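You operate a simulated robot arm through the tools that you are given. There is no shell and no other tool.

You run a simulated two-armed robot. Do the job below in one go: nothing can be reset, and whatever is moved stays where it is left.

TASK
Lay the white tea towel in the free bay, spray the stain 2 times and brush it out.
Fine: put the brush back. Set down upright: wooden brush. What is to be rubbed or washed off counts as gone when no trace of it is left.
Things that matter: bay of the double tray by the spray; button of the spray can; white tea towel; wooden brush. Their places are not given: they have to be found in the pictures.

Only the result counts: the job must be done as asked and must still hold three seconds after the hand-in. Knocking over, shifting, dropping, spilling or breaking anything else fails it. Flat cloth is picked up by pressing the open fingertips on it (5 to 10 N) and closing them slowly along it; thin cloth reads only 2 to 8 mm in the jaws.

THE ROBOT
Two 7-joint arms with fingered hands on one trunk that stands fixed in place. Base frame: the origin is at the foot of the trunk, x ahead of it, y to its left, z up. Lengths are in m, angles in degrees, forces in N, time in s.
The left shoulder is at [0.023, 0.171, 1.373], the right one opposite. With the tool pointing down near the work surface each hand reaches from about 0.1 to 0.72 m from the base axis, measured 20 degrees to its own side. Payload 4 kg a hand.
The TCP of each hand is the grasp point between the finger pads, 0.026 m short of the fingertips. In the tool frame z runs along the fingers and y along their closing line. The gripper opens to 0.132 m; its body begins 0.073 m behind the TCP. The gripper is a hand of 4 fingers: y runs from the thumb to the fingers, the wrist lies at [0, 0, -0.224] in the tool frame, and closing takes about 1.5 s.
Orientation is that of the tool frame in the base frame, as a unit quaternion [x, y, z, w]. With the fingers straight down and closing along the base's y, the tool's x points along the base's -x, its y along +y and its z along -z.

THE INTERFACE
- The arms move only by the tool nudge_tool. It takes "left_plan", "right_plan" or both (then of equal length, played together; a hand with none holds still); each is a list of rows, each an object of numbers (a shift or turn left out is 0, a gripper value left out holds the last): "tx", "ty", "tz": the shift along the tool's x, y, z in units of 400 mm (1.0 is 400 mm); "wx", "wy", "wz": the turn, a rotation vector about the tool's x, y, z in units of 45 degrees (1.0 is 45 degrees); "jaw": the closure in counts, from 0 (fully open) to 255 (shut). In form: [{"tx": .., "ty": .., "tz": .., "wx": .., "wy": .., "wz": .., "jaw": ..}, ...]. A call has 1 to 20 rows; each row is the pose to reach, as a shift and turn from the pose commanded when the call began, along the tool's axes at that moment. A call with a number of a shift or a turn outside -1 to 1 is refused whole. Rows are played at 5 a second. More than 0.05 m and 8.6 degrees between two rows, or a gripper value outside its range, and nothing of the call is played. A pose out of reach is approached as far as the arm can. The call stops where the force on the tool passes 40 N (or 10 N more than at its start, if that is more) or the arm is blocked; 0.2 s more then pass. Each finger travels about 0.045 m/s and halts on what it meets, pressing with about 25 N; the grip force reading is that of the motor and also rises with nothing between the fingers. The clock runs only during rows and for 0.2 s after the last one: add rows that repeat a pose to give the fingers time. It gives the time, the measured TCP pose, the force on the tool (base axes), the opening and the grip force at its end, in the units of the frame above (readings bear some noise), with the torque about the TCP (base axes, N m) and any sound that the robot's microphone picked up.
- Cameras (640 x 400 px; columns grow to the right, rows downward): "scene" is now at [0.0899, 0.0384, 1.5431]; the picture's right is [0.45, -0.89, -0.00], its down [-0.53, -0.26, -0.81] and it looks along [0.72, 0.36, -0.59] (base axes); focal length 316 px, centre (320, 200). "left" rides on the left gripper at [-0.068, 0.002, -0.097] in its tool frame; the picture's right is [-0.03, -1.00, 0.00], its down [0.82, -0.02, -0.58] and it looks along [0.58, -0.01, 0.82] (tool axes); focal length 270 px, centre (320, 200). "right" rides on the right gripper at [0.068, 0.002, -0.097] in its tool frame; the picture's right is [-0.03, 1.00, 0.00], its down [-0.82, -0.02, -0.58] and it looks along [-0.58, -0.01, 0.82] (tool axes); focal length 270 px, centre (320, 200).
- camera(camera): a new picture of that camera. It takes no simulated time.
- raise_lower(by): moves the trunk up (or, below 0, down) by that many m; the arms and the scene camera ride with it, the base frame stays. It gives what a move gives, with no picture.
- set_grasp(shape, hand): the hand has 4 fingers and takes this shape, open, in about a second: jaw (thumb against the fingers, like two jaws); tri (thumb and two fingers); tip (a fingertip pinch); poke (one finger out to press); point (the index stretched); flat (the hand flat); cup (the hand cupped); fist (a fist). The gripper value then closes the fingers along that shape, each until it touches; the sizes above hold for jaw. It gives what a move gives, with no picture.
- turn_head(pan, tilt): turns the head with the scene camera to pan (to the left, within 86 degrees either way) and tilt (down, from -29 to 69), counted from straight ahead of the robot (the tilt from the chest, where the trunk bows). It gives what a move gives.
- point_at(camera, pixels): for up to 12 pixels [column, row] of the newest picture of that camera ("zoom" is the newest enlarged one), the place [x, y, z] in the base frame of the surface seen there, good to about 0.002 m. It takes no simulated time.
- enlarge(camera, box): a new picture of the part [left, top, right, bottom] of that camera's present view, enlarged. It takes no simulated time.
- hand_in(): hands the job in; it is judged then, once.

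Open the grippers and draw the arms clear of the work before you hand the job in, unless the task says otherwise.

The tools are called after ">>>" as name(argument=value, ...) on one line, values as JSON. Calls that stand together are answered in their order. nudge_tool: Moves the arms, as the interface text tells. Its arguments: {"type":"object","properties":{"left_plan":{"type":"array","items":{"type":"object","properties":{"tx":{"type":"number"},"ty":{"type":"number"},"tz":{"type":"number"},"wx":{"type":"number"},"wy":{"type":"number"},"wz":{"type":"number"},"jaw":{"type":"number"}}}},"right_plan":{"type":"array","items":{"type":"object","properties":{"tx":{"type":"number"},"ty":{"type":"number"},"tz":{"type":"number"},"wx":{"type":"number"},"wy":{"type":"number"},"wz":{"type":"number"},"jaw":{"type":"number"}}}}},"required":[]} The other tools are called the same way: raise_lower (by) moves the trunk up or down; set_grasp (shape, hand) gives the hand a shape; turn_head (pan, tilt) turns the head that bears the scene camera; camera (camera) takes a picture; point_at (camera, pixels) gives the place of the surface under pixels of a picture; enlarge (camera, box) takes an enlarged picture of a part of a camera's view; hand_in () hands the job in.

At the start:

```text
time: 0.0
left_eef_pos: [0.3896, 0.4304, 1.36]
left_tcp_rot: [0.0, 1.0, 0.0, -0.001]
left_wrist_force: [-0.5, 0.1, -0.3]
left_ft_torque: [-0.03, -0.03, -0.06]
left_opening: 0.1318
left_grasp_force: 0.2
left_shape: jaw
right_eef_pos: [0.3973, 0.0315, 1.3457]
right_tcp_rot: [-0.001, 1.0, 0.0, -0.001]
right_wrist_force: [-0.4, 0.2, 0.6]
right_ft_torque: [-0.03, 0.01, 0.0]
right_opening: 0.1321
right_grasp_force: 0.0
right_shape: jaw
trunk travel left (down, up): [-0.6, 0.155]
head pan, tilt (commanded): [26.6, 36.3]
```

scene: 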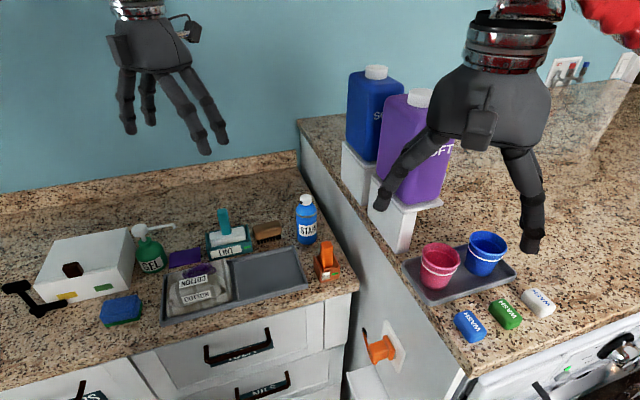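
right: 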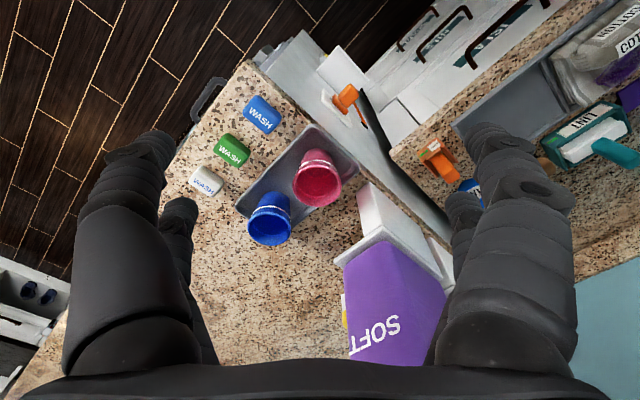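
left: 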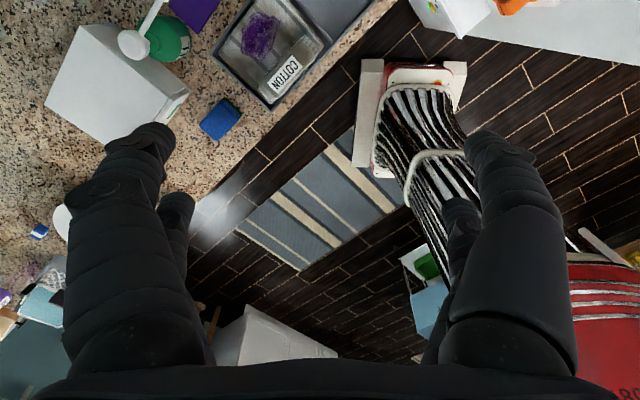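

The first scene picture shows a double tray at (235,285) with cotton clothes in the left bay, a wooden brush near (268,232), a STAIN bottle at (306,220), and other items. I enlarge this region first to see things more closely.

>>> enlarge(camera="scene", box=[0, 180, 360, 400])

>>> enlarge(camera="scene", box=[340, 180, 640, 400])

```text
1.78 times, centred on (180, 290) of scene
```

zoom: 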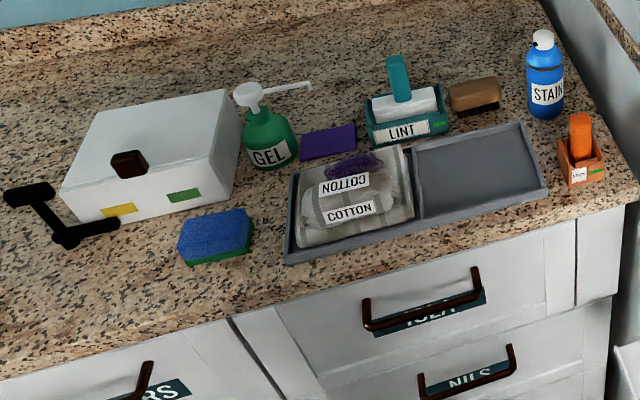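

```text
1.82 times, centred on (490, 290) of scene
```

zoom: 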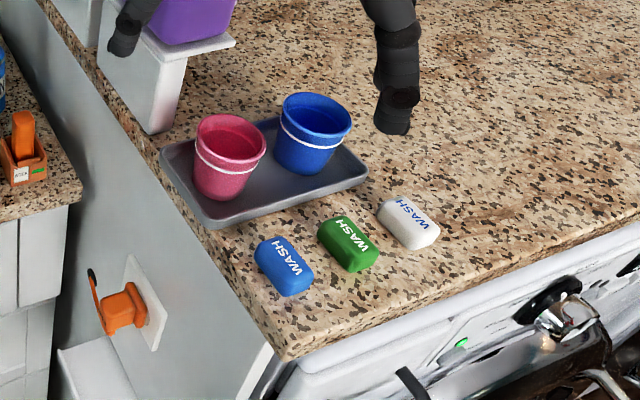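

The free bay is at right of the tray (zoom 480,170) beside the STAIN can. I turn the head to look around for the towel and the stain.

>>> turn_head(pan=50, tilt=45)

>>> camera(camera="scene")

```text
time: 0.9
left_eef_pos: [0.3887, 0.431, 1.3614]
left_tcp_rot: [-0.001, 1.0, 0.0, -0.001]
left_wrist_force: [-0.3, 1.0, 0.3]
left_ft_torque: [-0.02, -0.01, -0.01]
left_opening: 0.1319
left_grasp_force: 0.1
left_shape: jaw
right_eef_pos: [0.3983, 0.0311, 1.3458]
right_tcp_rot: [-0.001, 1.0, 0.0, -0.001]
right_wrist_force: [0.2, 0.0, -0.6]
right_ft_torque: [0.01, 0.0, -0.01]
right_opening: 0.1318
right_grasp_force: 0.1
right_shape: jaw
trunk travel left (down, up): [-0.6, 0.155]
head pan, tilt (commanded): [50.0, 45.0]
```

```text
taken
```

scene: 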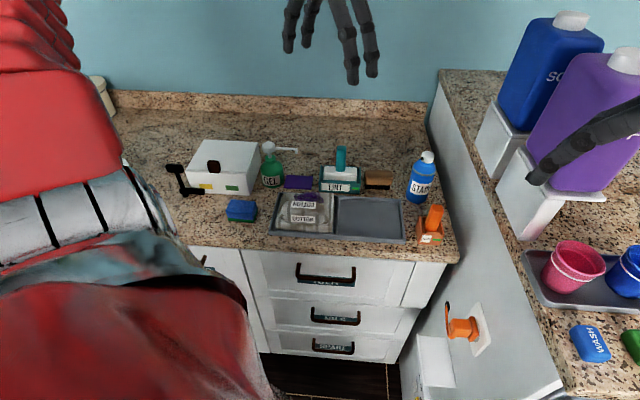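

The drawers are now visible at (325,275), (335,318), (333,348); I enlarge them to read labels, and get positions.

>>> enlarge(camera="scene", box=[160, 230, 480, 400])

>>> enlarge(camera="scene", box=[160, 120, 470, 270])

>>> point_at(camera="scene", pixels=[[370, 215], [303, 205], [377, 180], [427, 155], [420, 190], [433, 212], [430, 238], [405, 238], [270, 235], [325, 270], [220, 175], [175, 170]])

```text
2.00 times, centred on (320, 315) of scene
```

zoom: 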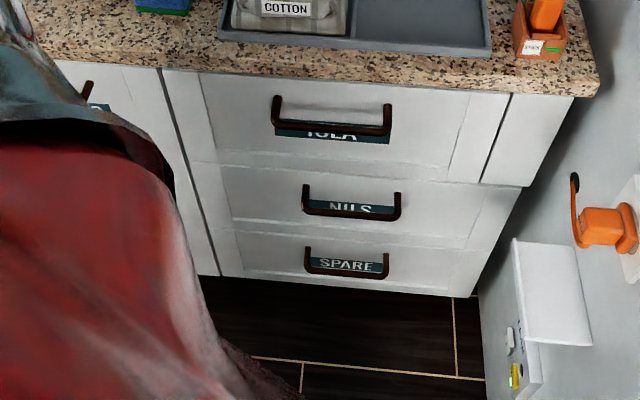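

```text
2.06 times, centred on (315, 195) of scene
```

zoom: 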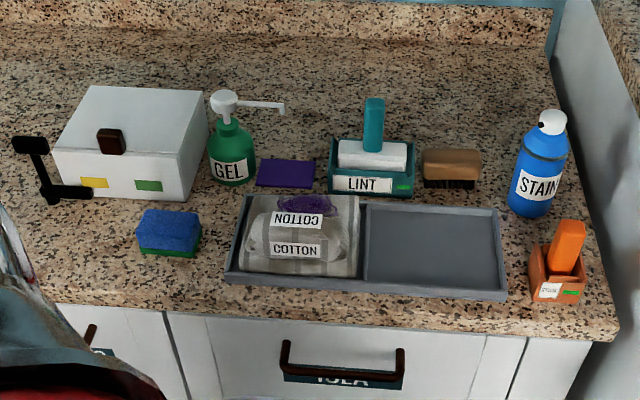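

```text
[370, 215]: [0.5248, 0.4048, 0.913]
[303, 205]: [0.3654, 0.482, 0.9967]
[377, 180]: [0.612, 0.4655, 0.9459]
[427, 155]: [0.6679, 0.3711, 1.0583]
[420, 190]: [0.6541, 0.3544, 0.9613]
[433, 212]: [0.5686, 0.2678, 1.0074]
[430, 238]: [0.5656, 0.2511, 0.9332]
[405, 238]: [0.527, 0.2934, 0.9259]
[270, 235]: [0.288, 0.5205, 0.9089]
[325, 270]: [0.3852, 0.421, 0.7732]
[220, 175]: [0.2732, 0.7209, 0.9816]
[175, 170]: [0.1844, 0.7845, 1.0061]
```

I enlarge the left bay (303,205) strongly to understand the cotton thing and the purple patch.

>>> enlarge(camera="scene", box=[260, 180, 350, 245])

>>> enlarge(camera="scene", box=[340, 140, 460, 250])

>>> camera(camera="left")

```text
6.15 times, centred on (305, 212) of scene
```

zoom: 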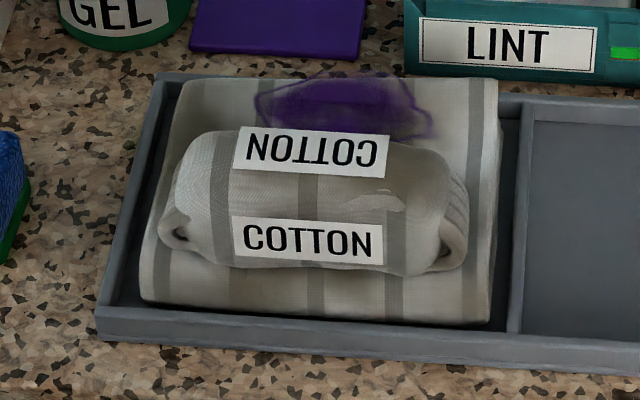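

```text
3.64 times, centred on (400, 195) of scene
```

zoom: 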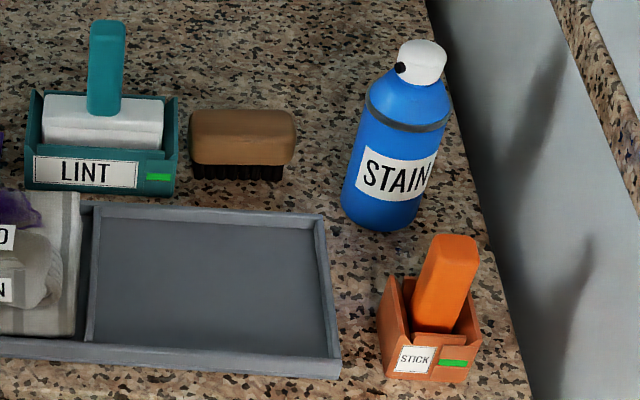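

```text
taken
```

left: 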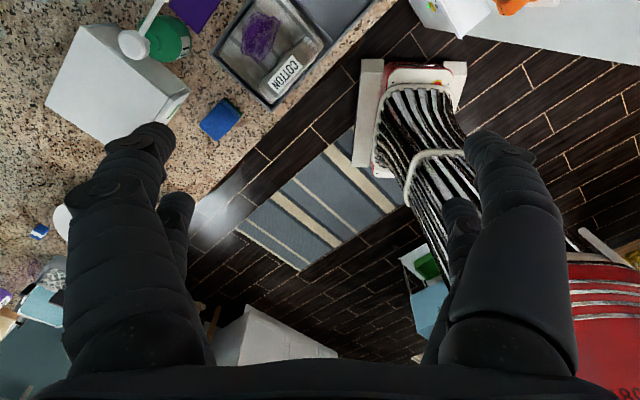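

The left bay holds a cloth with a purple stain and a roll/cushion with COTTON labels on it. I look around left and right for other towels before deciding.

>>> turn_head(pan=80, tilt=35)

>>> camera(camera="scene")

>>> turn_head(pan=0, tilt=45)

>>> camera(camera="scene")

>>> turn_head(pan=-50, tilt=40)

>>> camera(camera="scene")

```text
time: 1.8
left_eef_pos: [0.3888, 0.4299, 1.3611]
left_tcp_rot: [0.0, 1.0, 0.0, 0.0]
left_wrist_force: [-0.6, 0.3, -0.1]
left_ft_torque: [0.02, 0.04, -0.03]
left_opening: 0.1318
left_grasp_force: 0.0
left_shape: jaw
right_eef_pos: [0.3968, 0.0308, 1.3464]
right_tcp_rot: [-0.001, 1.0, 0.0, -0.002]
right_wrist_force: [-0.7, -0.4, 0.1]
right_ft_torque: [-0.04, -0.03, -0.01]
right_opening: 0.132
right_grasp_force: 0.1
right_shape: jaw
trunk travel left (down, up): [-0.6, 0.155]
head pan, tilt (commanded): [80.0, 35.0]
```

```text
taken
```

scene: 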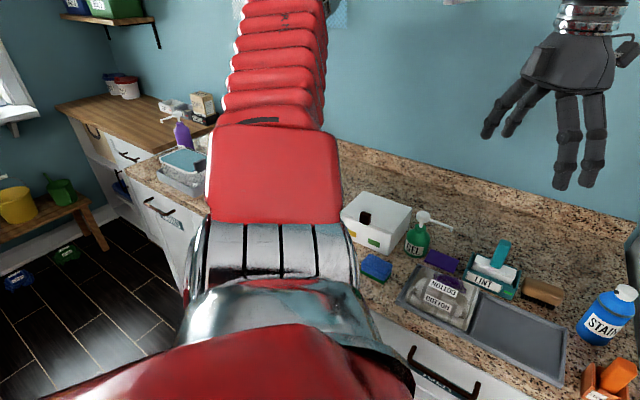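

```text
time: 3.4
left_eef_pos: [0.3895, 0.4309, 1.3617]
left_tcp_rot: [-0.001, 1.0, 0.0, 0.001]
left_wrist_force: [-0.2, -0.9, -0.4]
left_ft_torque: [0.02, -0.03, 0.02]
left_opening: 0.1319
left_grasp_force: 0.1
left_shape: jaw
right_eef_pos: [0.3972, 0.0307, 1.3463]
right_tcp_rot: [0.0, 1.0, 0.0, -0.001]
right_wrist_force: [-0.9, -0.1, -1.1]
right_ft_torque: [-0.02, -0.02, 0.03]
right_opening: 0.1321
right_grasp_force: 0.0
right_shape: jaw
trunk travel left (down, up): [-0.6, 0.155]
head pan, tilt (commanded): [0.0, 45.0]
```

```text
taken
```

scene: 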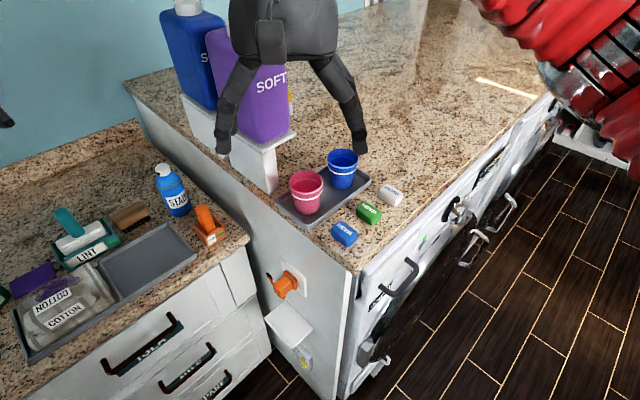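

```text
time: 4.5
left_eef_pos: [0.3894, 0.4314, 1.3598]
left_tcp_rot: [-0.001, 1.0, 0.0, -0.001]
left_wrist_force: [-0.3, -0.1, -0.5]
left_ft_torque: [0.01, 0.0, 0.02]
left_opening: 0.1315
left_grasp_force: 0.0
left_shape: jaw
right_eef_pos: [0.3968, 0.0315, 1.3462]
right_tcp_rot: [-0.001, 1.0, 0.0, 0.0]
right_wrist_force: [-0.4, 0.1, 1.4]
right_ft_torque: [0.0, -0.05, 0.0]
right_opening: 0.1318
right_grasp_force: 0.0
right_shape: jaw
trunk travel left (down, up): [-0.6, 0.155]
head pan, tilt (commanded): [-50.0, 40.0]
```

```text
taken
```

scene: 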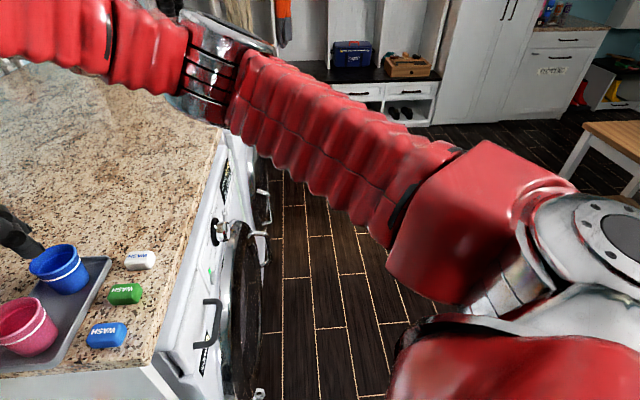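

No other towel seems to be in reach; the stained cloth in the left bay is the candidate. I turn the head back to the tray and lower the gaze to study its shape.

>>> turn_head(pan=45, tilt=52)

>>> camera(camera="scene")

```text
time: 6.2
left_eef_pos: [0.3883, 0.4294, 1.3607]
left_tcp_rot: [-0.001, 1.0, 0.001, -0.001]
left_wrist_force: [0.0, 0.4, -0.6]
left_ft_torque: [-0.01, -0.01, 0.01]
left_opening: 0.132
left_grasp_force: 0.1
left_shape: jaw
right_eef_pos: [0.3972, 0.0313, 1.3457]
right_tcp_rot: [-0.001, 1.0, 0.0, -0.002]
right_wrist_force: [0.3, 0.0, -1.0]
right_ft_torque: [-0.05, 0.05, -0.02]
right_opening: 0.1321
right_grasp_force: 0.0
right_shape: jaw
trunk travel left (down, up): [-0.6, 0.155]
head pan, tilt (commanded): [45.0, 52.0]
```

```text
taken
```

scene: 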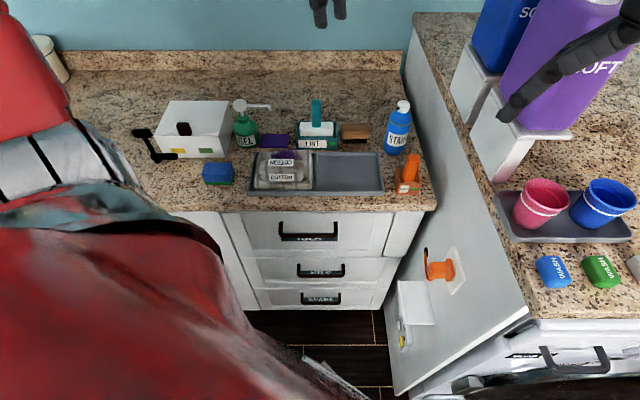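

The tray is now at (317,172). I enlarge it and sample points on the cloth.

>>> enlarge(camera="scene", box=[240, 140, 320, 200])

>>> point_at(camera="zoom", pixels=[[150, 150], [150, 250], [150, 360], [330, 120], [330, 180], [330, 220], [330, 290], [330, 350], [330, 385], [500, 130], [500, 250], [510, 360]])

```text
6.67 times, centred on (280, 170) of scene
```

zoom: 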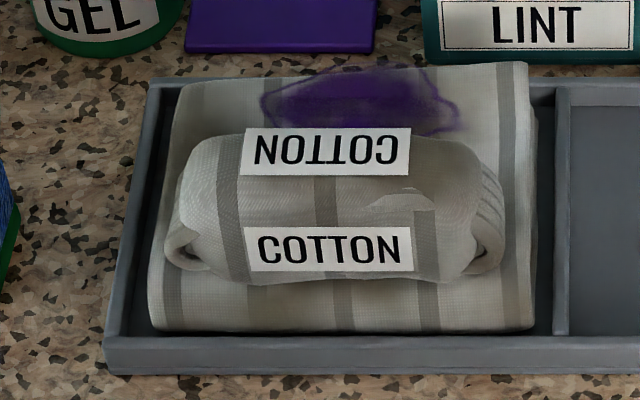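

```text
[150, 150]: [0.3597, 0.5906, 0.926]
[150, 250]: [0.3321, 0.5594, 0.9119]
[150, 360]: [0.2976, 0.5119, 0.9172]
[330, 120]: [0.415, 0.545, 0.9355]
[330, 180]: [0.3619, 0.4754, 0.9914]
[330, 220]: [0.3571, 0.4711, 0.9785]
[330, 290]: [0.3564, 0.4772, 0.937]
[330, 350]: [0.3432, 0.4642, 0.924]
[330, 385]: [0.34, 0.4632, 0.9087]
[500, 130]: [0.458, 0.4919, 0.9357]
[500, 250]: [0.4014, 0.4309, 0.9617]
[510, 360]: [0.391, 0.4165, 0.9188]
```

The folded cloth top is z≈0.936, and a roll on top reaches 0.991. I enlarge the left hand camera's view of the tray for a top-down look.

>>> enlarge(camera="left", box=[200, 0, 360, 110])

>>> enlarge(camera="scene", box=[220, 90, 440, 215])

```text
3.64 times, centred on (280, 55) of left
```

zoom: 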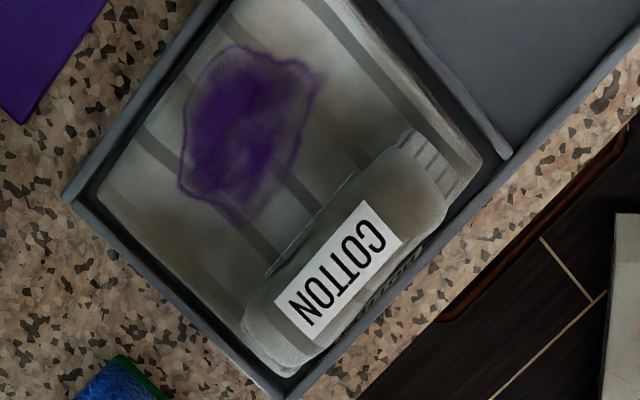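

```text
2.91 times, centred on (330, 152) of scene
```

zoom: 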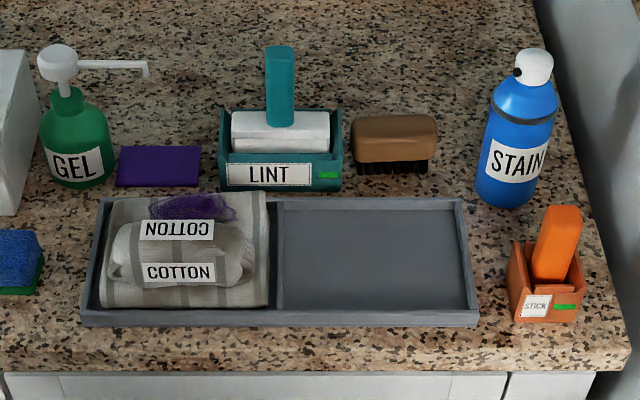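

The towel appears to be a flat pad with a rolled ridge near its front edge and the stain behind. I sample tray rims, bay floor, can, and brush positions in the last scene zoom.

>>> point_at(camera="zoom", pixels=[[100, 202], [86, 316], [463, 204], [474, 318], [280, 204], [281, 312], [285, 316], [380, 316], [375, 250], [300, 290], [450, 225], [440, 300]])

>>> point_at(camera="zoom", pixels=[[395, 122], [355, 125], [434, 125], [395, 150], [362, 168], [428, 170], [395, 168], [538, 55], [519, 70], [525, 110], [515, 200], [550, 90]])

```text
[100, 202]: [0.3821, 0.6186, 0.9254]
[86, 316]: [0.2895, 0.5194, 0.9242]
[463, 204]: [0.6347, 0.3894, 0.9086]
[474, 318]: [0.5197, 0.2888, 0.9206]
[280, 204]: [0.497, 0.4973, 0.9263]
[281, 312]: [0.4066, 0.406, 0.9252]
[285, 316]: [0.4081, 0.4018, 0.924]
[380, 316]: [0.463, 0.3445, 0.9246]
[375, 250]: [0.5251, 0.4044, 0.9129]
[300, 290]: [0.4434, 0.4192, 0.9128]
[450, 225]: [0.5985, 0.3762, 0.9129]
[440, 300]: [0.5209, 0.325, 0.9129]
```

```text
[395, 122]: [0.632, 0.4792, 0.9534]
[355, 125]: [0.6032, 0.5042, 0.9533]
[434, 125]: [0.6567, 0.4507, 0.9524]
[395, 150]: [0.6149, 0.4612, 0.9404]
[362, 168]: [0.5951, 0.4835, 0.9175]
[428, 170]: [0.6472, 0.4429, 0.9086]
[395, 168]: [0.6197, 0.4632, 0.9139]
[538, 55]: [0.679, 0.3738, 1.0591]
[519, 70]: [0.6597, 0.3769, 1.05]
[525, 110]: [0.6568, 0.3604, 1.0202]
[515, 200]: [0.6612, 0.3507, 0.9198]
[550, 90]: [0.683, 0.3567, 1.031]
```

Tray frame: long axis u=(0.707,-0.707), depth v=(0.707,0.707); the free bay centre ≈ (0.510,0.394), left bay centre ≈ (0.394,0.510). I take the left-hand zoom again to sample the roll and stain from the other side.

>>> enlarge(camera="left", box=[200, 0, 360, 110])

>>> point_at(camera="zoom", pixels=[[340, 270], [300, 230], [310, 245], [320, 258], [365, 300], [380, 275], [265, 335], [435, 165], [260, 310], [240, 260], [400, 250], [300, 350]])

>>> point_at(camera="zoom", pixels=[[190, 190], [240, 220], [320, 75], [215, 50], [240, 120], [110, 190], [240, 5], [470, 160], [290, 370], [265, 80], [185, 130], [300, 140]])

```text
3.64 times, centred on (280, 55) of left
```

zoom: 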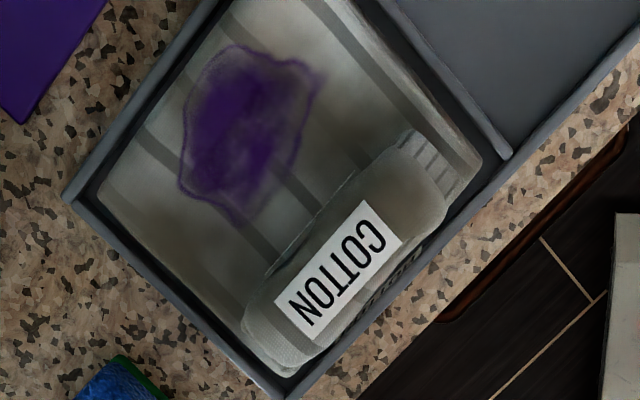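

```text
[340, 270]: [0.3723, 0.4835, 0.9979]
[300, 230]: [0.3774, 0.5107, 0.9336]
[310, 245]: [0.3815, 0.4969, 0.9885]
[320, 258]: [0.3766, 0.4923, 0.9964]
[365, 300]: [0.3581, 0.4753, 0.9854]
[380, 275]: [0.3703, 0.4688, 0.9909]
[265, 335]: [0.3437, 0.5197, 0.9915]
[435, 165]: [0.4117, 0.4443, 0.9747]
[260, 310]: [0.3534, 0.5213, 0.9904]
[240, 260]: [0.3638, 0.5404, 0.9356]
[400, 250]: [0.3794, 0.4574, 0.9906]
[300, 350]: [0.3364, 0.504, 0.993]
```

```text
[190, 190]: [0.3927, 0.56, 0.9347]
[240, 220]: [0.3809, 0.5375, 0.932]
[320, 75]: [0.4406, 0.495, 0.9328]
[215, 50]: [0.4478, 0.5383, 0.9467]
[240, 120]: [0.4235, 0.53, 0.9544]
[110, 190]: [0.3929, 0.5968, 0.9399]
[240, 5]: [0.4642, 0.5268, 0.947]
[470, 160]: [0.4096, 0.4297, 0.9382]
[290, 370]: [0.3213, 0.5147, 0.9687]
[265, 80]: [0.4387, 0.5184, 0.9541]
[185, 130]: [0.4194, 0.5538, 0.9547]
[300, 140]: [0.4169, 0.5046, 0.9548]
```

The roll runs along u at v≈0.604, top z≈0.998 (about 45 mm wide), and the stain lies behind it near (0.424,0.530). I bring the left hand above the roll, turned 45° so that it closes across the roll, half closed.

>>> nudge_tool(left_plan=[{"tx": 0.007, "ty": 0.019, "tz": 0.08, "wz": 0.1429, "jaw": 30}, {"tx": 0.0136, "ty": 0.038, "tz": 0.17, "wz": 0.2857, "jaw": 60}, {"tx": 0.0204, "ty": 0.057, "tz": 0.26, "wz": 0.4286, "jaw": 80}, {"tx": 0.027, "ty": 0.076, "tz": 0.35, "wz": 0.5714, "jaw": 80}, {"tx": 0.034, "ty": 0.095, "tz": 0.45, "wz": 0.7143, "jaw": 80}, {"tx": 0.041, "ty": 0.114, "tz": 0.55, "wz": 0.8571, "jaw": 80}, {"tx": 0.0475, "ty": 0.1325, "tz": 0.65, "wz": 1.0, "jaw": 80}, {"tx": 0.0475, "ty": 0.1325, "tz": 0.65, "wz": 1.0, "jaw": 80}])

>>> camera(camera="scene")

>>> camera(camera="left")

```text
time: 8.0
left_eef_pos: [0.3697, 0.4819, 1.0987]
left_tcp_rot: [0.383, 0.924, 0.0, 0.0]
left_wrist_force: [-0.4, 0.0, -0.2]
left_ft_torque: [0.0, -0.01, 0.01]
left_opening: 0.0908
left_grasp_force: 0.0
left_shape: jaw
right_eef_pos: [0.397, 0.0297, 1.3468]
right_tcp_rot: [-0.001, 1.0, 0.001, 0.0]
right_wrist_force: [0.1, -0.7, 0.9]
right_ft_torque: [0.02, 0.02, -0.03]
right_opening: 0.1318
right_grasp_force: 0.0
right_shape: jaw
trunk travel left (down, up): [-0.6, 0.155]
head pan, tilt (commanded): [45.0, 52.0]
```

```text
taken
```

scene: 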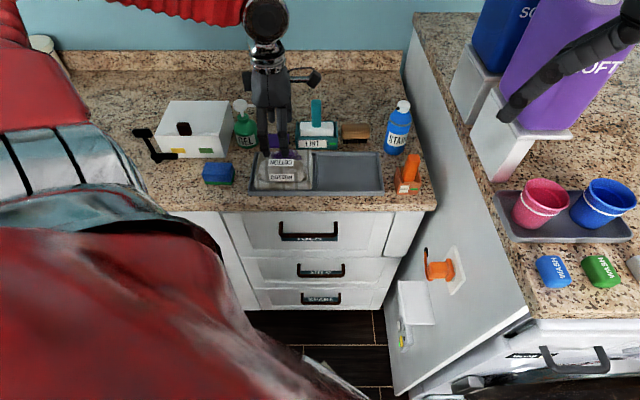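

```text
taken
```

left: 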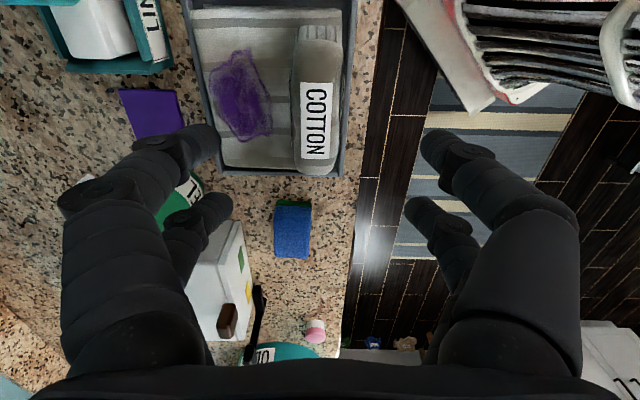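

The roll sits centred under the hand (left picture column ≈318). I descend so the fingertips are just above the pad, around z 0.945.

>>> nudge_tool(left_plan=[{"ty": 0.003, "tz": 0.08}, {"ty": 0.005, "tz": 0.16}, {"ty": 0.005, "tz": 0.24}, {"ty": 0.005, "tz": 0.29}, {"ty": 0.005, "tz": 0.318}, {"ty": 0.005, "tz": 0.318}])

>>> camera(camera="left")

>>> enlarge(camera="scene", box=[220, 90, 440, 215])

```text
time: 9.4
left_eef_pos: [0.3719, 0.4824, 0.9778]
left_tcp_rot: [0.382, 0.924, 0.002, 0.003]
left_wrist_force: [-4.1, 1.6, 33.0]
left_ft_torque: [1.42, -1.24, 0.22]
left_opening: 0.0899
left_grasp_force: 0.1
left_shape: jaw
right_eef_pos: [0.3953, 0.0294, 1.3479]
right_tcp_rot: [-0.001, 1.0, 0.001, 0.001]
right_wrist_force: [-0.6, -0.5, -0.9]
right_ft_torque: [-0.02, 0.0, 0.01]
right_opening: 0.1318
right_grasp_force: 0.1
right_shape: jaw
trunk travel left (down, up): [-0.6, 0.155]
head pan, tilt (commanded): [45.0, 52.0]
```

```text
taken
```

left: 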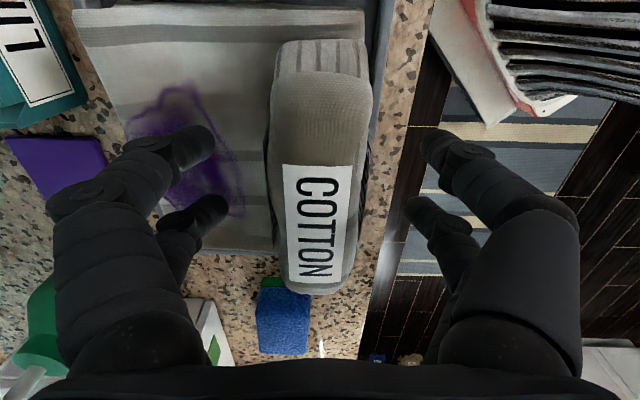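

```text
2.91 times, centred on (330, 152) of scene
```

zoom: 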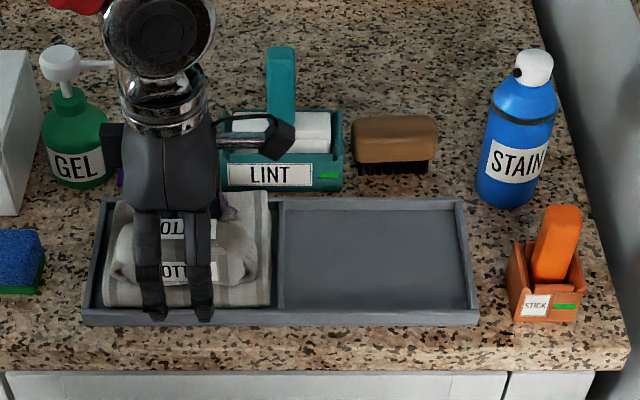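

The rear fingertips touched the raised stain area (33 N, contact about 57 mm behind the TCP). I lift off a little, close to about 60 mm there, then go down nearer the roll.

>>> nudge_tool(left_plan=[{"tz": -0.02, "jaw": 80}, {"tz": -0.035, "jaw": 110}, {"tz": -0.035, "jaw": 138}, {"tz": -0.035, "jaw": 138}, {"tz": -0.035, "jaw": 138}, {"tz": -0.02, "jaw": 138}, {"tz": -0.006, "jaw": 138}])

>>> camera(camera="left")

```text
time: 11.0
left_eef_pos: [0.3715, 0.4834, 0.9783]
left_tcp_rot: [0.384, 0.924, 0.003, 0.003]
left_wrist_force: [0.4, 1.3, 17.3]
left_ft_torque: [0.5, -0.45, 0.03]
left_opening: 0.0613
left_grasp_force: 0.0
left_shape: jaw
right_eef_pos: [0.3962, 0.03, 1.3471]
right_tcp_rot: [-0.001, 1.0, 0.001, 0.0]
right_wrist_force: [0.4, -0.3, -0.2]
right_ft_torque: [0.0, -0.01, -0.02]
right_opening: 0.1318
right_grasp_force: 0.1
right_shape: jaw
trunk travel left (down, up): [-0.6, 0.155]
head pan, tilt (commanded): [45.0, 52.0]
```

```text
taken
```

left: 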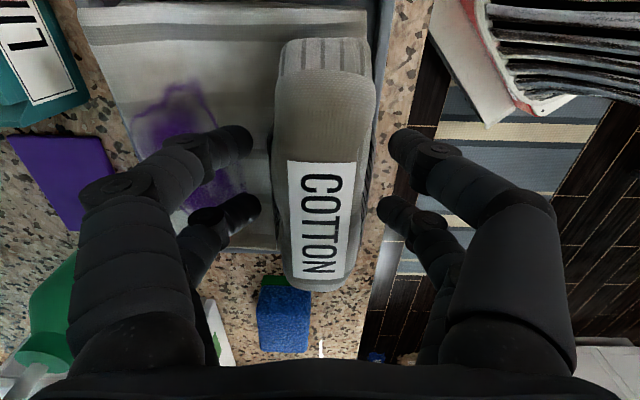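

Fingertips still rest on the pad with 17 N at a 61 mm opening. I ease the pressure slightly and close slowly on the roll.

>>> nudge_tool(left_plan=[{"tz": -0.012, "jaw": 145}, {"tz": -0.012, "jaw": 155}, {"tz": -0.012, "jaw": 165}, {"tz": -0.012, "jaw": 175}, {"tz": -0.012, "jaw": 185}, {"tz": -0.012, "jaw": 200}, {"tz": -0.012, "jaw": 220}, {"tz": -0.012, "jaw": 240}, {"tz": -0.012, "jaw": 255}, {"tz": -0.012, "jaw": 255}, {"tz": -0.012, "jaw": 255}])

>>> camera(camera="left")

>>> enlarge(camera="scene", box=[220, 90, 440, 215])

```text
time: 13.4
left_eef_pos: [0.3715, 0.4857, 0.9812]
left_tcp_rot: [0.382, 0.924, 0.0, 0.0]
left_wrist_force: [0.6, -0.9, -0.6]
left_ft_torque: [-0.04, -0.01, 0.01]
left_opening: 0.0352
left_grasp_force: 24.9
left_shape: jaw
right_eef_pos: [0.3978, 0.032, 1.3459]
right_tcp_rot: [-0.001, 1.0, 0.0, -0.001]
right_wrist_force: [1.4, 0.1, -0.2]
right_ft_torque: [-0.01, -0.01, -0.02]
right_opening: 0.1321
right_grasp_force: 0.1
right_shape: jaw
trunk travel left (down, up): [-0.6, 0.155]
head pan, tilt (commanded): [45.0, 52.0]
```

```text
taken
```

left: 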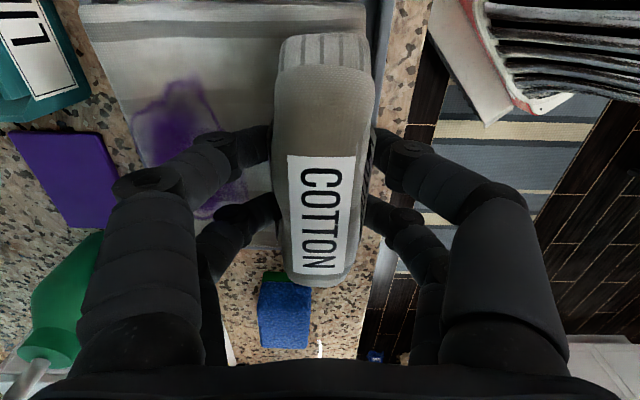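

```text
2.91 times, centred on (330, 152) of scene
```

zoom: 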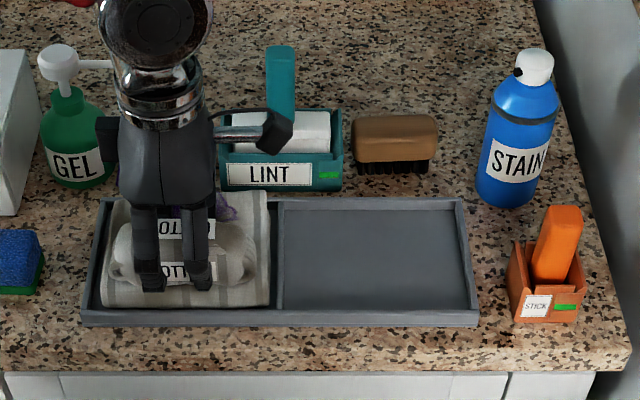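

The roll is gripped (35 mm, 24.9 N). I lift slowly by 4 cm and look whether the whole towel comes along.

>>> nudge_tool(left_plan=[{"tz": -0.015, "jaw": 255}, {"tz": -0.03, "jaw": 255}, {"tz": -0.05, "jaw": 255}, {"tz": -0.075, "jaw": 255}, {"tz": -0.1, "jaw": 255}, {"tz": -0.1, "jaw": 255}])

>>> camera(camera="left")

>>> enlarge(camera="scene", box=[220, 90, 440, 215])

```text
time: 14.8
left_eef_pos: [0.3712, 0.4849, 1.0214]
left_tcp_rot: [0.382, 0.924, 0.0, 0.0]
left_wrist_force: [-0.5, -0.6, -0.6]
left_ft_torque: [-0.06, 0.03, -0.02]
left_opening: 0.0353
left_grasp_force: 24.6
left_shape: jaw
right_eef_pos: [0.3977, 0.0307, 1.3461]
right_tcp_rot: [0.0, 1.0, 0.0, 0.0]
right_wrist_force: [-0.1, -0.9, -1.0]
right_ft_torque: [0.01, -0.01, 0.0]
right_opening: 0.1319
right_grasp_force: 0.0
right_shape: jaw
trunk travel left (down, up): [-0.6, 0.155]
head pan, tilt (commanded): [45.0, 52.0]
```

```text
taken
```

left: 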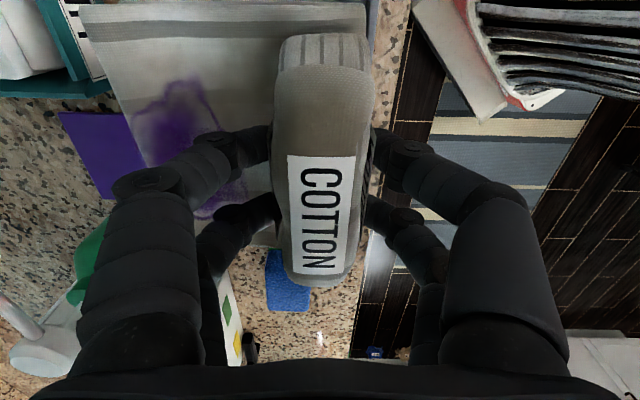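

```text
2.91 times, centred on (330, 152) of scene
```

zoom: 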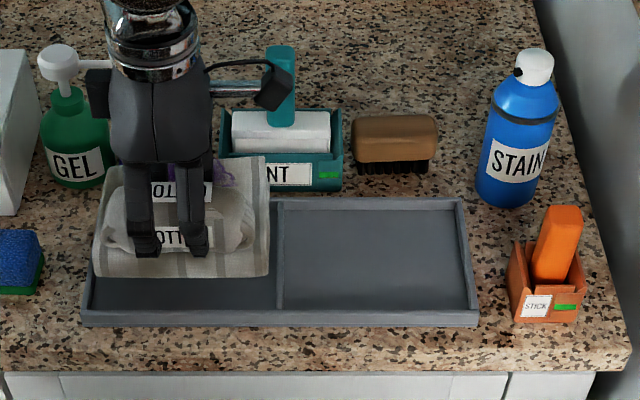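

The whole towel lifts as one piece, stain included. I sample the lifted pad's edges to compute the shift into the free bay.

>>> point_at(camera="zoom", pixels=[[262, 162], [265, 220], [266, 262], [98, 268], [120, 180], [200, 268], [108, 225], [240, 262], [94, 272], [268, 270], [180, 272], [258, 158]])

>>> enlarge(camera="left", box=[80, 0, 400, 200])

```text
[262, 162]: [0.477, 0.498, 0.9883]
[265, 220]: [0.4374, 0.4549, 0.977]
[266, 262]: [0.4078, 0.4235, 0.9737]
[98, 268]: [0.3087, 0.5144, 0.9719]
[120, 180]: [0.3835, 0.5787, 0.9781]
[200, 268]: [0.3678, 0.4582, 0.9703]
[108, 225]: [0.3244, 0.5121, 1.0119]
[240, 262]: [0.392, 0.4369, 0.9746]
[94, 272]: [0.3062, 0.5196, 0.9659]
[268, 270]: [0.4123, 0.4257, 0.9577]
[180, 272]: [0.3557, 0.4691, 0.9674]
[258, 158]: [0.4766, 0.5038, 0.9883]
```

```text
2.00 times, centred on (240, 100) of left
```

zoom: 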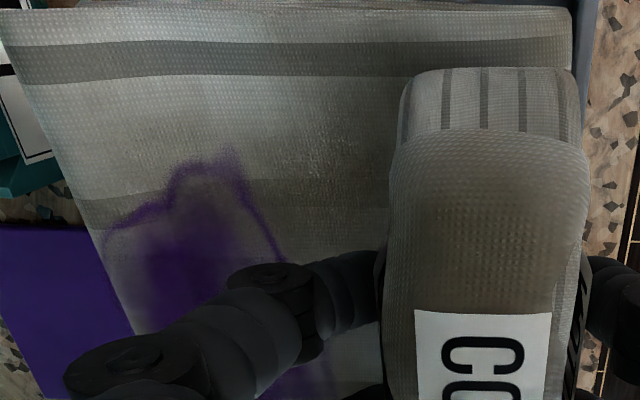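

Pad spans u −0.151…−0.0115, so it must go +0.1635 along u. I carry it across at this height (rim clearance ~28 mm), then check.

>>> nudge_tool(left_plan=[{"tx": -0.05, "jaw": 255}, {"tx": -0.13, "jaw": 255}, {"tx": -0.22, "jaw": 255}, {"tx": -0.31, "jaw": 255}, {"tx": -0.38, "ty": -0.002, "jaw": 255}, {"tx": -0.409, "ty": -0.0025, "jaw": 255}, {"tx": -0.409, "ty": -0.0025, "jaw": 255}])

>>> enlarge(camera="scene", box=[220, 90, 440, 215])

>>> camera(camera="left")

```text
time: 16.4
left_eef_pos: [0.4871, 0.3685, 1.0197]
left_tcp_rot: [0.382, 0.924, 0.0, 0.001]
left_wrist_force: [0.1, -0.5, -0.3]
left_ft_torque: [-0.01, 0.0, 0.0]
left_opening: 0.0351
left_grasp_force: 25.1
left_shape: jaw
right_eef_pos: [0.3981, 0.0318, 1.3449]
right_tcp_rot: [-0.001, 1.0, 0.0, -0.001]
right_wrist_force: [0.1, -0.2, 0.0]
right_ft_torque: [0.03, 0.0, 0.01]
right_opening: 0.1318
right_grasp_force: 0.1
right_shape: jaw
trunk travel left (down, up): [-0.6, 0.155]
head pan, tilt (commanded): [45.0, 52.0]
```

```text
2.91 times, centred on (330, 152) of scene
```

zoom: 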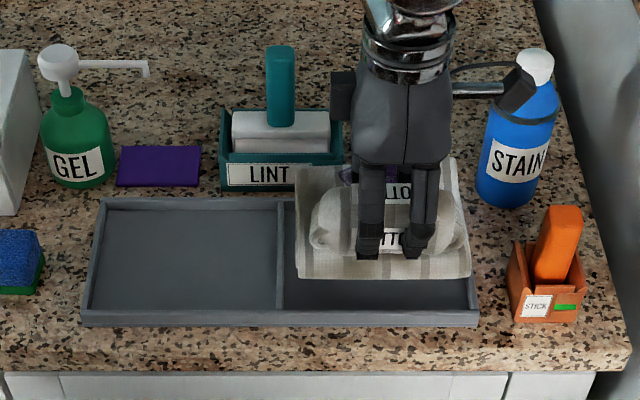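

```text
taken
```

left: 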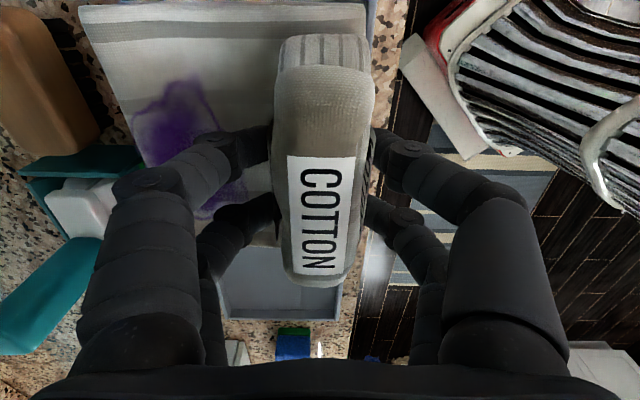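

The towel hovers over the free bay. I sample its corners and the bay's edges to verify alignment before lowering.

>>> point_at(camera="zoom", pixels=[[299, 270], [297, 277], [469, 270], [471, 276], [385, 276], [463, 215], [302, 172], [298, 222], [286, 300], [466, 300], [380, 306], [277, 250]])

```text
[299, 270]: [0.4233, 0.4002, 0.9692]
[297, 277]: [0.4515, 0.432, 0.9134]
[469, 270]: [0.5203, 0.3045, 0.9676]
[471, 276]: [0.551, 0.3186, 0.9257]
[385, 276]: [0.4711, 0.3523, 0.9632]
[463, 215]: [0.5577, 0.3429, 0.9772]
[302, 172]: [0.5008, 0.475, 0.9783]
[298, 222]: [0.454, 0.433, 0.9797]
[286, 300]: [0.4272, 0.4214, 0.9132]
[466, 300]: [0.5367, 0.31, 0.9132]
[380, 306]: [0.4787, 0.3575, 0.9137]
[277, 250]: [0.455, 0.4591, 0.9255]
```

Pad spans u 0.015…0.1525 within the bay 0.004…0.1605, with v unchanged. I lower gently until it touches.

>>> nudge_tool(left_plan=[{"tx": 0.002, "tz": 0.03, "jaw": 255}, {"tx": 0.003, "tz": 0.06, "jaw": 255}, {"tx": 0.003, "tz": 0.08, "jaw": 255}, {"tx": 0.003, "tz": 0.092, "jaw": 255}, {"tx": 0.003, "tz": 0.097, "jaw": 255}])

>>> enlarge(camera="scene", box=[220, 90, 440, 215])

```text
time: 17.6
left_eef_pos: [0.4849, 0.3688, 0.9821]
left_tcp_rot: [0.383, 0.924, 0.0, 0.0]
left_wrist_force: [0.6, -0.9, -1.3]
left_ft_torque: [-0.04, 0.04, -0.03]
left_opening: 0.0353
left_grasp_force: 25.3
left_shape: jaw
right_eef_pos: [0.3982, 0.0308, 1.3467]
right_tcp_rot: [-0.002, 1.0, 0.001, -0.001]
right_wrist_force: [0.7, 1.0, 1.0]
right_ft_torque: [0.0, 0.01, 0.03]
right_opening: 0.1318
right_grasp_force: 0.0
right_shape: jaw
trunk travel left (down, up): [-0.6, 0.155]
head pan, tilt (commanded): [45.0, 52.0]
```

```text
2.91 times, centred on (330, 152) of scene
```

zoom: 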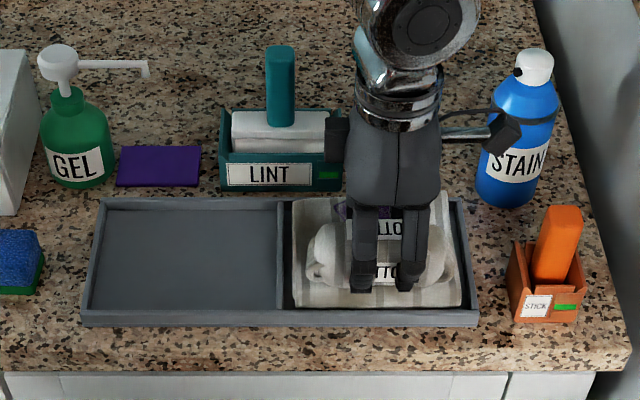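

No contact force yet at z 0.9821; I lower a few more mm watching for force.

>>> nudge_tool(left_plan=[{"tz": 0.004, "jaw": 255}, {"tz": 0.008, "jaw": 255}, {"tz": 0.008, "jaw": 255}])

```text
time: 18.4
left_eef_pos: [0.4851, 0.3691, 0.9804]
left_tcp_rot: [0.381, 0.924, 0.0, 0.0]
left_wrist_force: [0.7, 0.0, 11.1]
left_ft_torque: [-0.02, -0.03, -0.02]
left_opening: 0.0356
left_grasp_force: 25.6
left_shape: jaw
right_eef_pos: [0.397, 0.0314, 1.3468]
right_tcp_rot: [-0.001, 1.0, 0.001, 0.0]
right_wrist_force: [-0.1, 0.4, 0.0]
right_ft_torque: [0.0, 0.02, 0.01]
right_opening: 0.1319
right_grasp_force: 0.0
right_shape: jaw
trunk travel left (down, up): [-0.6, 0.155]
head pan, tilt (commanded): [45.0, 52.0]
```

The towel rests with 11 N. I open the fingers gradually with a tiny lift and then withdraw straight up.

>>> nudge_tool(left_plan=[{"tz": -0.004, "jaw": 210}, {"tz": -0.006, "jaw": 180}, {"tz": -0.01, "jaw": 160}, {"tz": -0.01, "jaw": 140}, {"tz": -0.01, "jaw": 125}, {"tz": -0.01, "jaw": 120}, {"tz": -0.04, "jaw": 120}, {"tz": -0.1, "jaw": 120}, {"tz": -0.2, "jaw": 120}, {"tz": -0.32, "jaw": 120}, {"tz": -0.44, "jaw": 120}])

>>> enlarge(camera="scene", box=[220, 90, 440, 215])

>>> camera(camera="left")

```text
time: 20.8
left_eef_pos: [0.4866, 0.3707, 1.1584]
left_tcp_rot: [0.382, 0.924, 0.0, 0.0]
left_wrist_force: [-0.3, -0.3, -0.7]
left_ft_torque: [-0.01, -0.01, -0.01]
left_opening: 0.0691
left_grasp_force: 0.1
left_shape: jaw
right_eef_pos: [0.3973, 0.0301, 1.3472]
right_tcp_rot: [0.0, 1.0, 0.0, 0.0]
right_wrist_force: [0.1, 0.4, 0.7]
right_ft_torque: [0.0, 0.03, 0.01]
right_opening: 0.1319
right_grasp_force: 0.0
right_shape: jaw
trunk travel left (down, up): [-0.6, 0.155]
head pan, tilt (commanded): [45.0, 52.0]
```

```text
2.91 times, centred on (330, 152) of scene
```

zoom: 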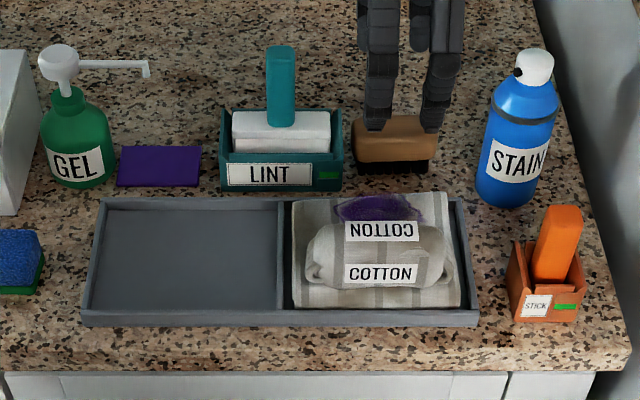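

```text
taken
```

left: 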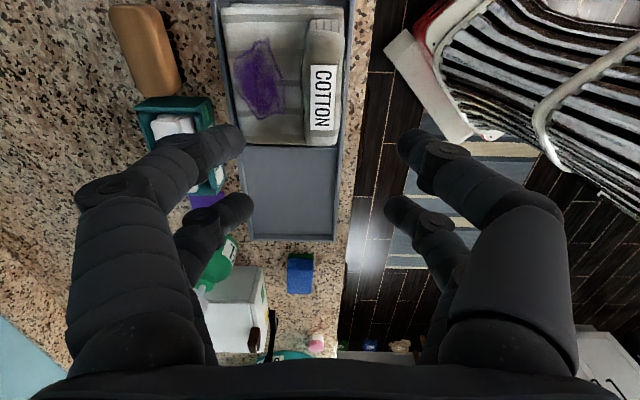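

The towel lies neatly in the free bay with the stain showing. Now I examine the spray can's button and nozzle closely.

>>> enlarge(camera="scene", box=[375, 95, 425, 165])

>>> point_at(camera="zoom", pixels=[[340, 50], [300, 60], [380, 60], [340, 80], [300, 110], [345, 110], [400, 110], [270, 200], [340, 200], [400, 200], [330, 330], [340, 30]])

```text
5.71 times, centred on (400, 130) of scene
```

zoom: 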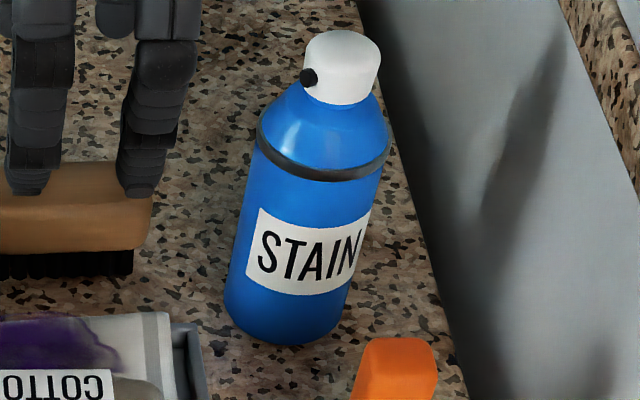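

```text
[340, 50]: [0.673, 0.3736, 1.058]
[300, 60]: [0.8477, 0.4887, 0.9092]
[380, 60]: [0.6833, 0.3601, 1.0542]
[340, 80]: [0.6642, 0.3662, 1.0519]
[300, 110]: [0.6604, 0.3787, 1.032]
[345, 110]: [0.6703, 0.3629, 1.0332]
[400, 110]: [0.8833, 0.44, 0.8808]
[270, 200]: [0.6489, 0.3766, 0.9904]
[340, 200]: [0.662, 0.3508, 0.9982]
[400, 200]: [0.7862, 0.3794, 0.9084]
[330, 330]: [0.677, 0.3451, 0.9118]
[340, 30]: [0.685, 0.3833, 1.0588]
```

The button (white cap) centre is about (0.675,0.375), top z≈1.0585, nozzle (309,77 in zoom) facing the bay. I shape the left hand to poke and look where the extended fingertip is.

>>> set_grasp(hand="left", shape="poke")

>>> camera(camera="left")

>>> enlarge(camera="scene", box=[300, 40, 440, 180])

```text
time: 21.7
left_eef_pos: [0.4855, 0.3713, 1.1568]
left_tcp_rot: [0.382, 0.924, 0.0, -0.001]
left_wrist_force: [0.2, -0.9, 0.9]
left_ft_torque: [0.02, -0.01, 0.03]
left_opening: 0.0001
left_grasp_force: 0.1
left_shape: poke
right_eef_pos: [0.398, 0.0317, 1.3464]
right_tcp_rot: [0.0, 1.0, 0.0, 0.0]
right_wrist_force: [0.1, -0.1, 0.3]
right_ft_torque: [-0.01, -0.01, -0.02]
right_opening: 0.1318
right_grasp_force: 0.1
right_shape: jaw
trunk travel left (down, up): [-0.6, 0.155]
head pan, tilt (commanded): [45.0, 52.0]
```

```text
taken
```

left: 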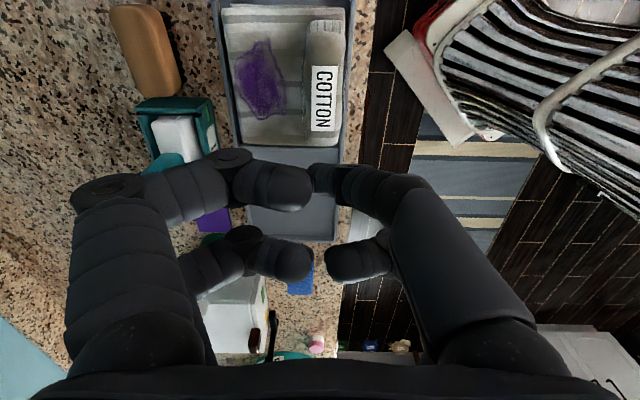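

```text
2.86 times, centred on (370, 110) of scene
```

zoom: 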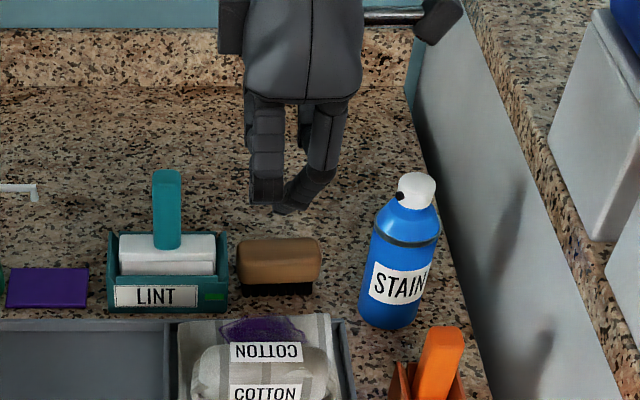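

The poke shape shows tips meeting near (300,190) in the left picture. I enlarge it and measure the fingertip places.

>>> enlarge(camera="left", box=[180, 120, 460, 300])

>>> point_at(camera="left", pixels=[[305, 190], [285, 188], [318, 178], [330, 180], [305, 265], [285, 260], [335, 265], [355, 265], [232, 162], [245, 235], [400, 185], [380, 240]])

```text
2.22 times, centred on (320, 210) of left
```

zoom: 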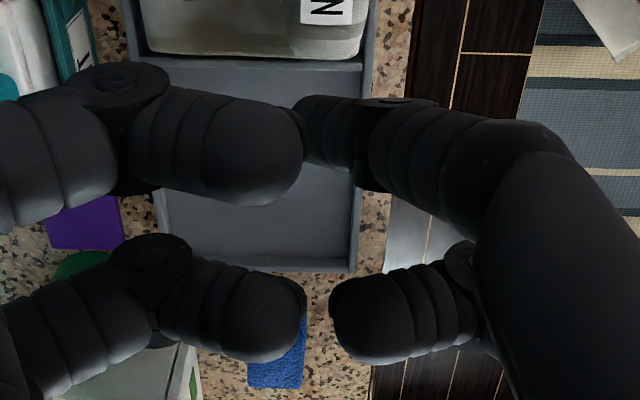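

```text
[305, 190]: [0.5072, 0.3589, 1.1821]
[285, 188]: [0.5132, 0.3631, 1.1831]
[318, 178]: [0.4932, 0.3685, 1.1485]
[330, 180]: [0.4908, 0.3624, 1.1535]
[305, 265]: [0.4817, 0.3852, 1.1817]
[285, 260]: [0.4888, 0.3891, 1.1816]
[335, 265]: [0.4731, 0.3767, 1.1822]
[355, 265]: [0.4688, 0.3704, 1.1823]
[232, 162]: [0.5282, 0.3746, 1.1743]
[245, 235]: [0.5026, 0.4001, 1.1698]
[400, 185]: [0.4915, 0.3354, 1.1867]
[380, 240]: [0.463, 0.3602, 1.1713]
```

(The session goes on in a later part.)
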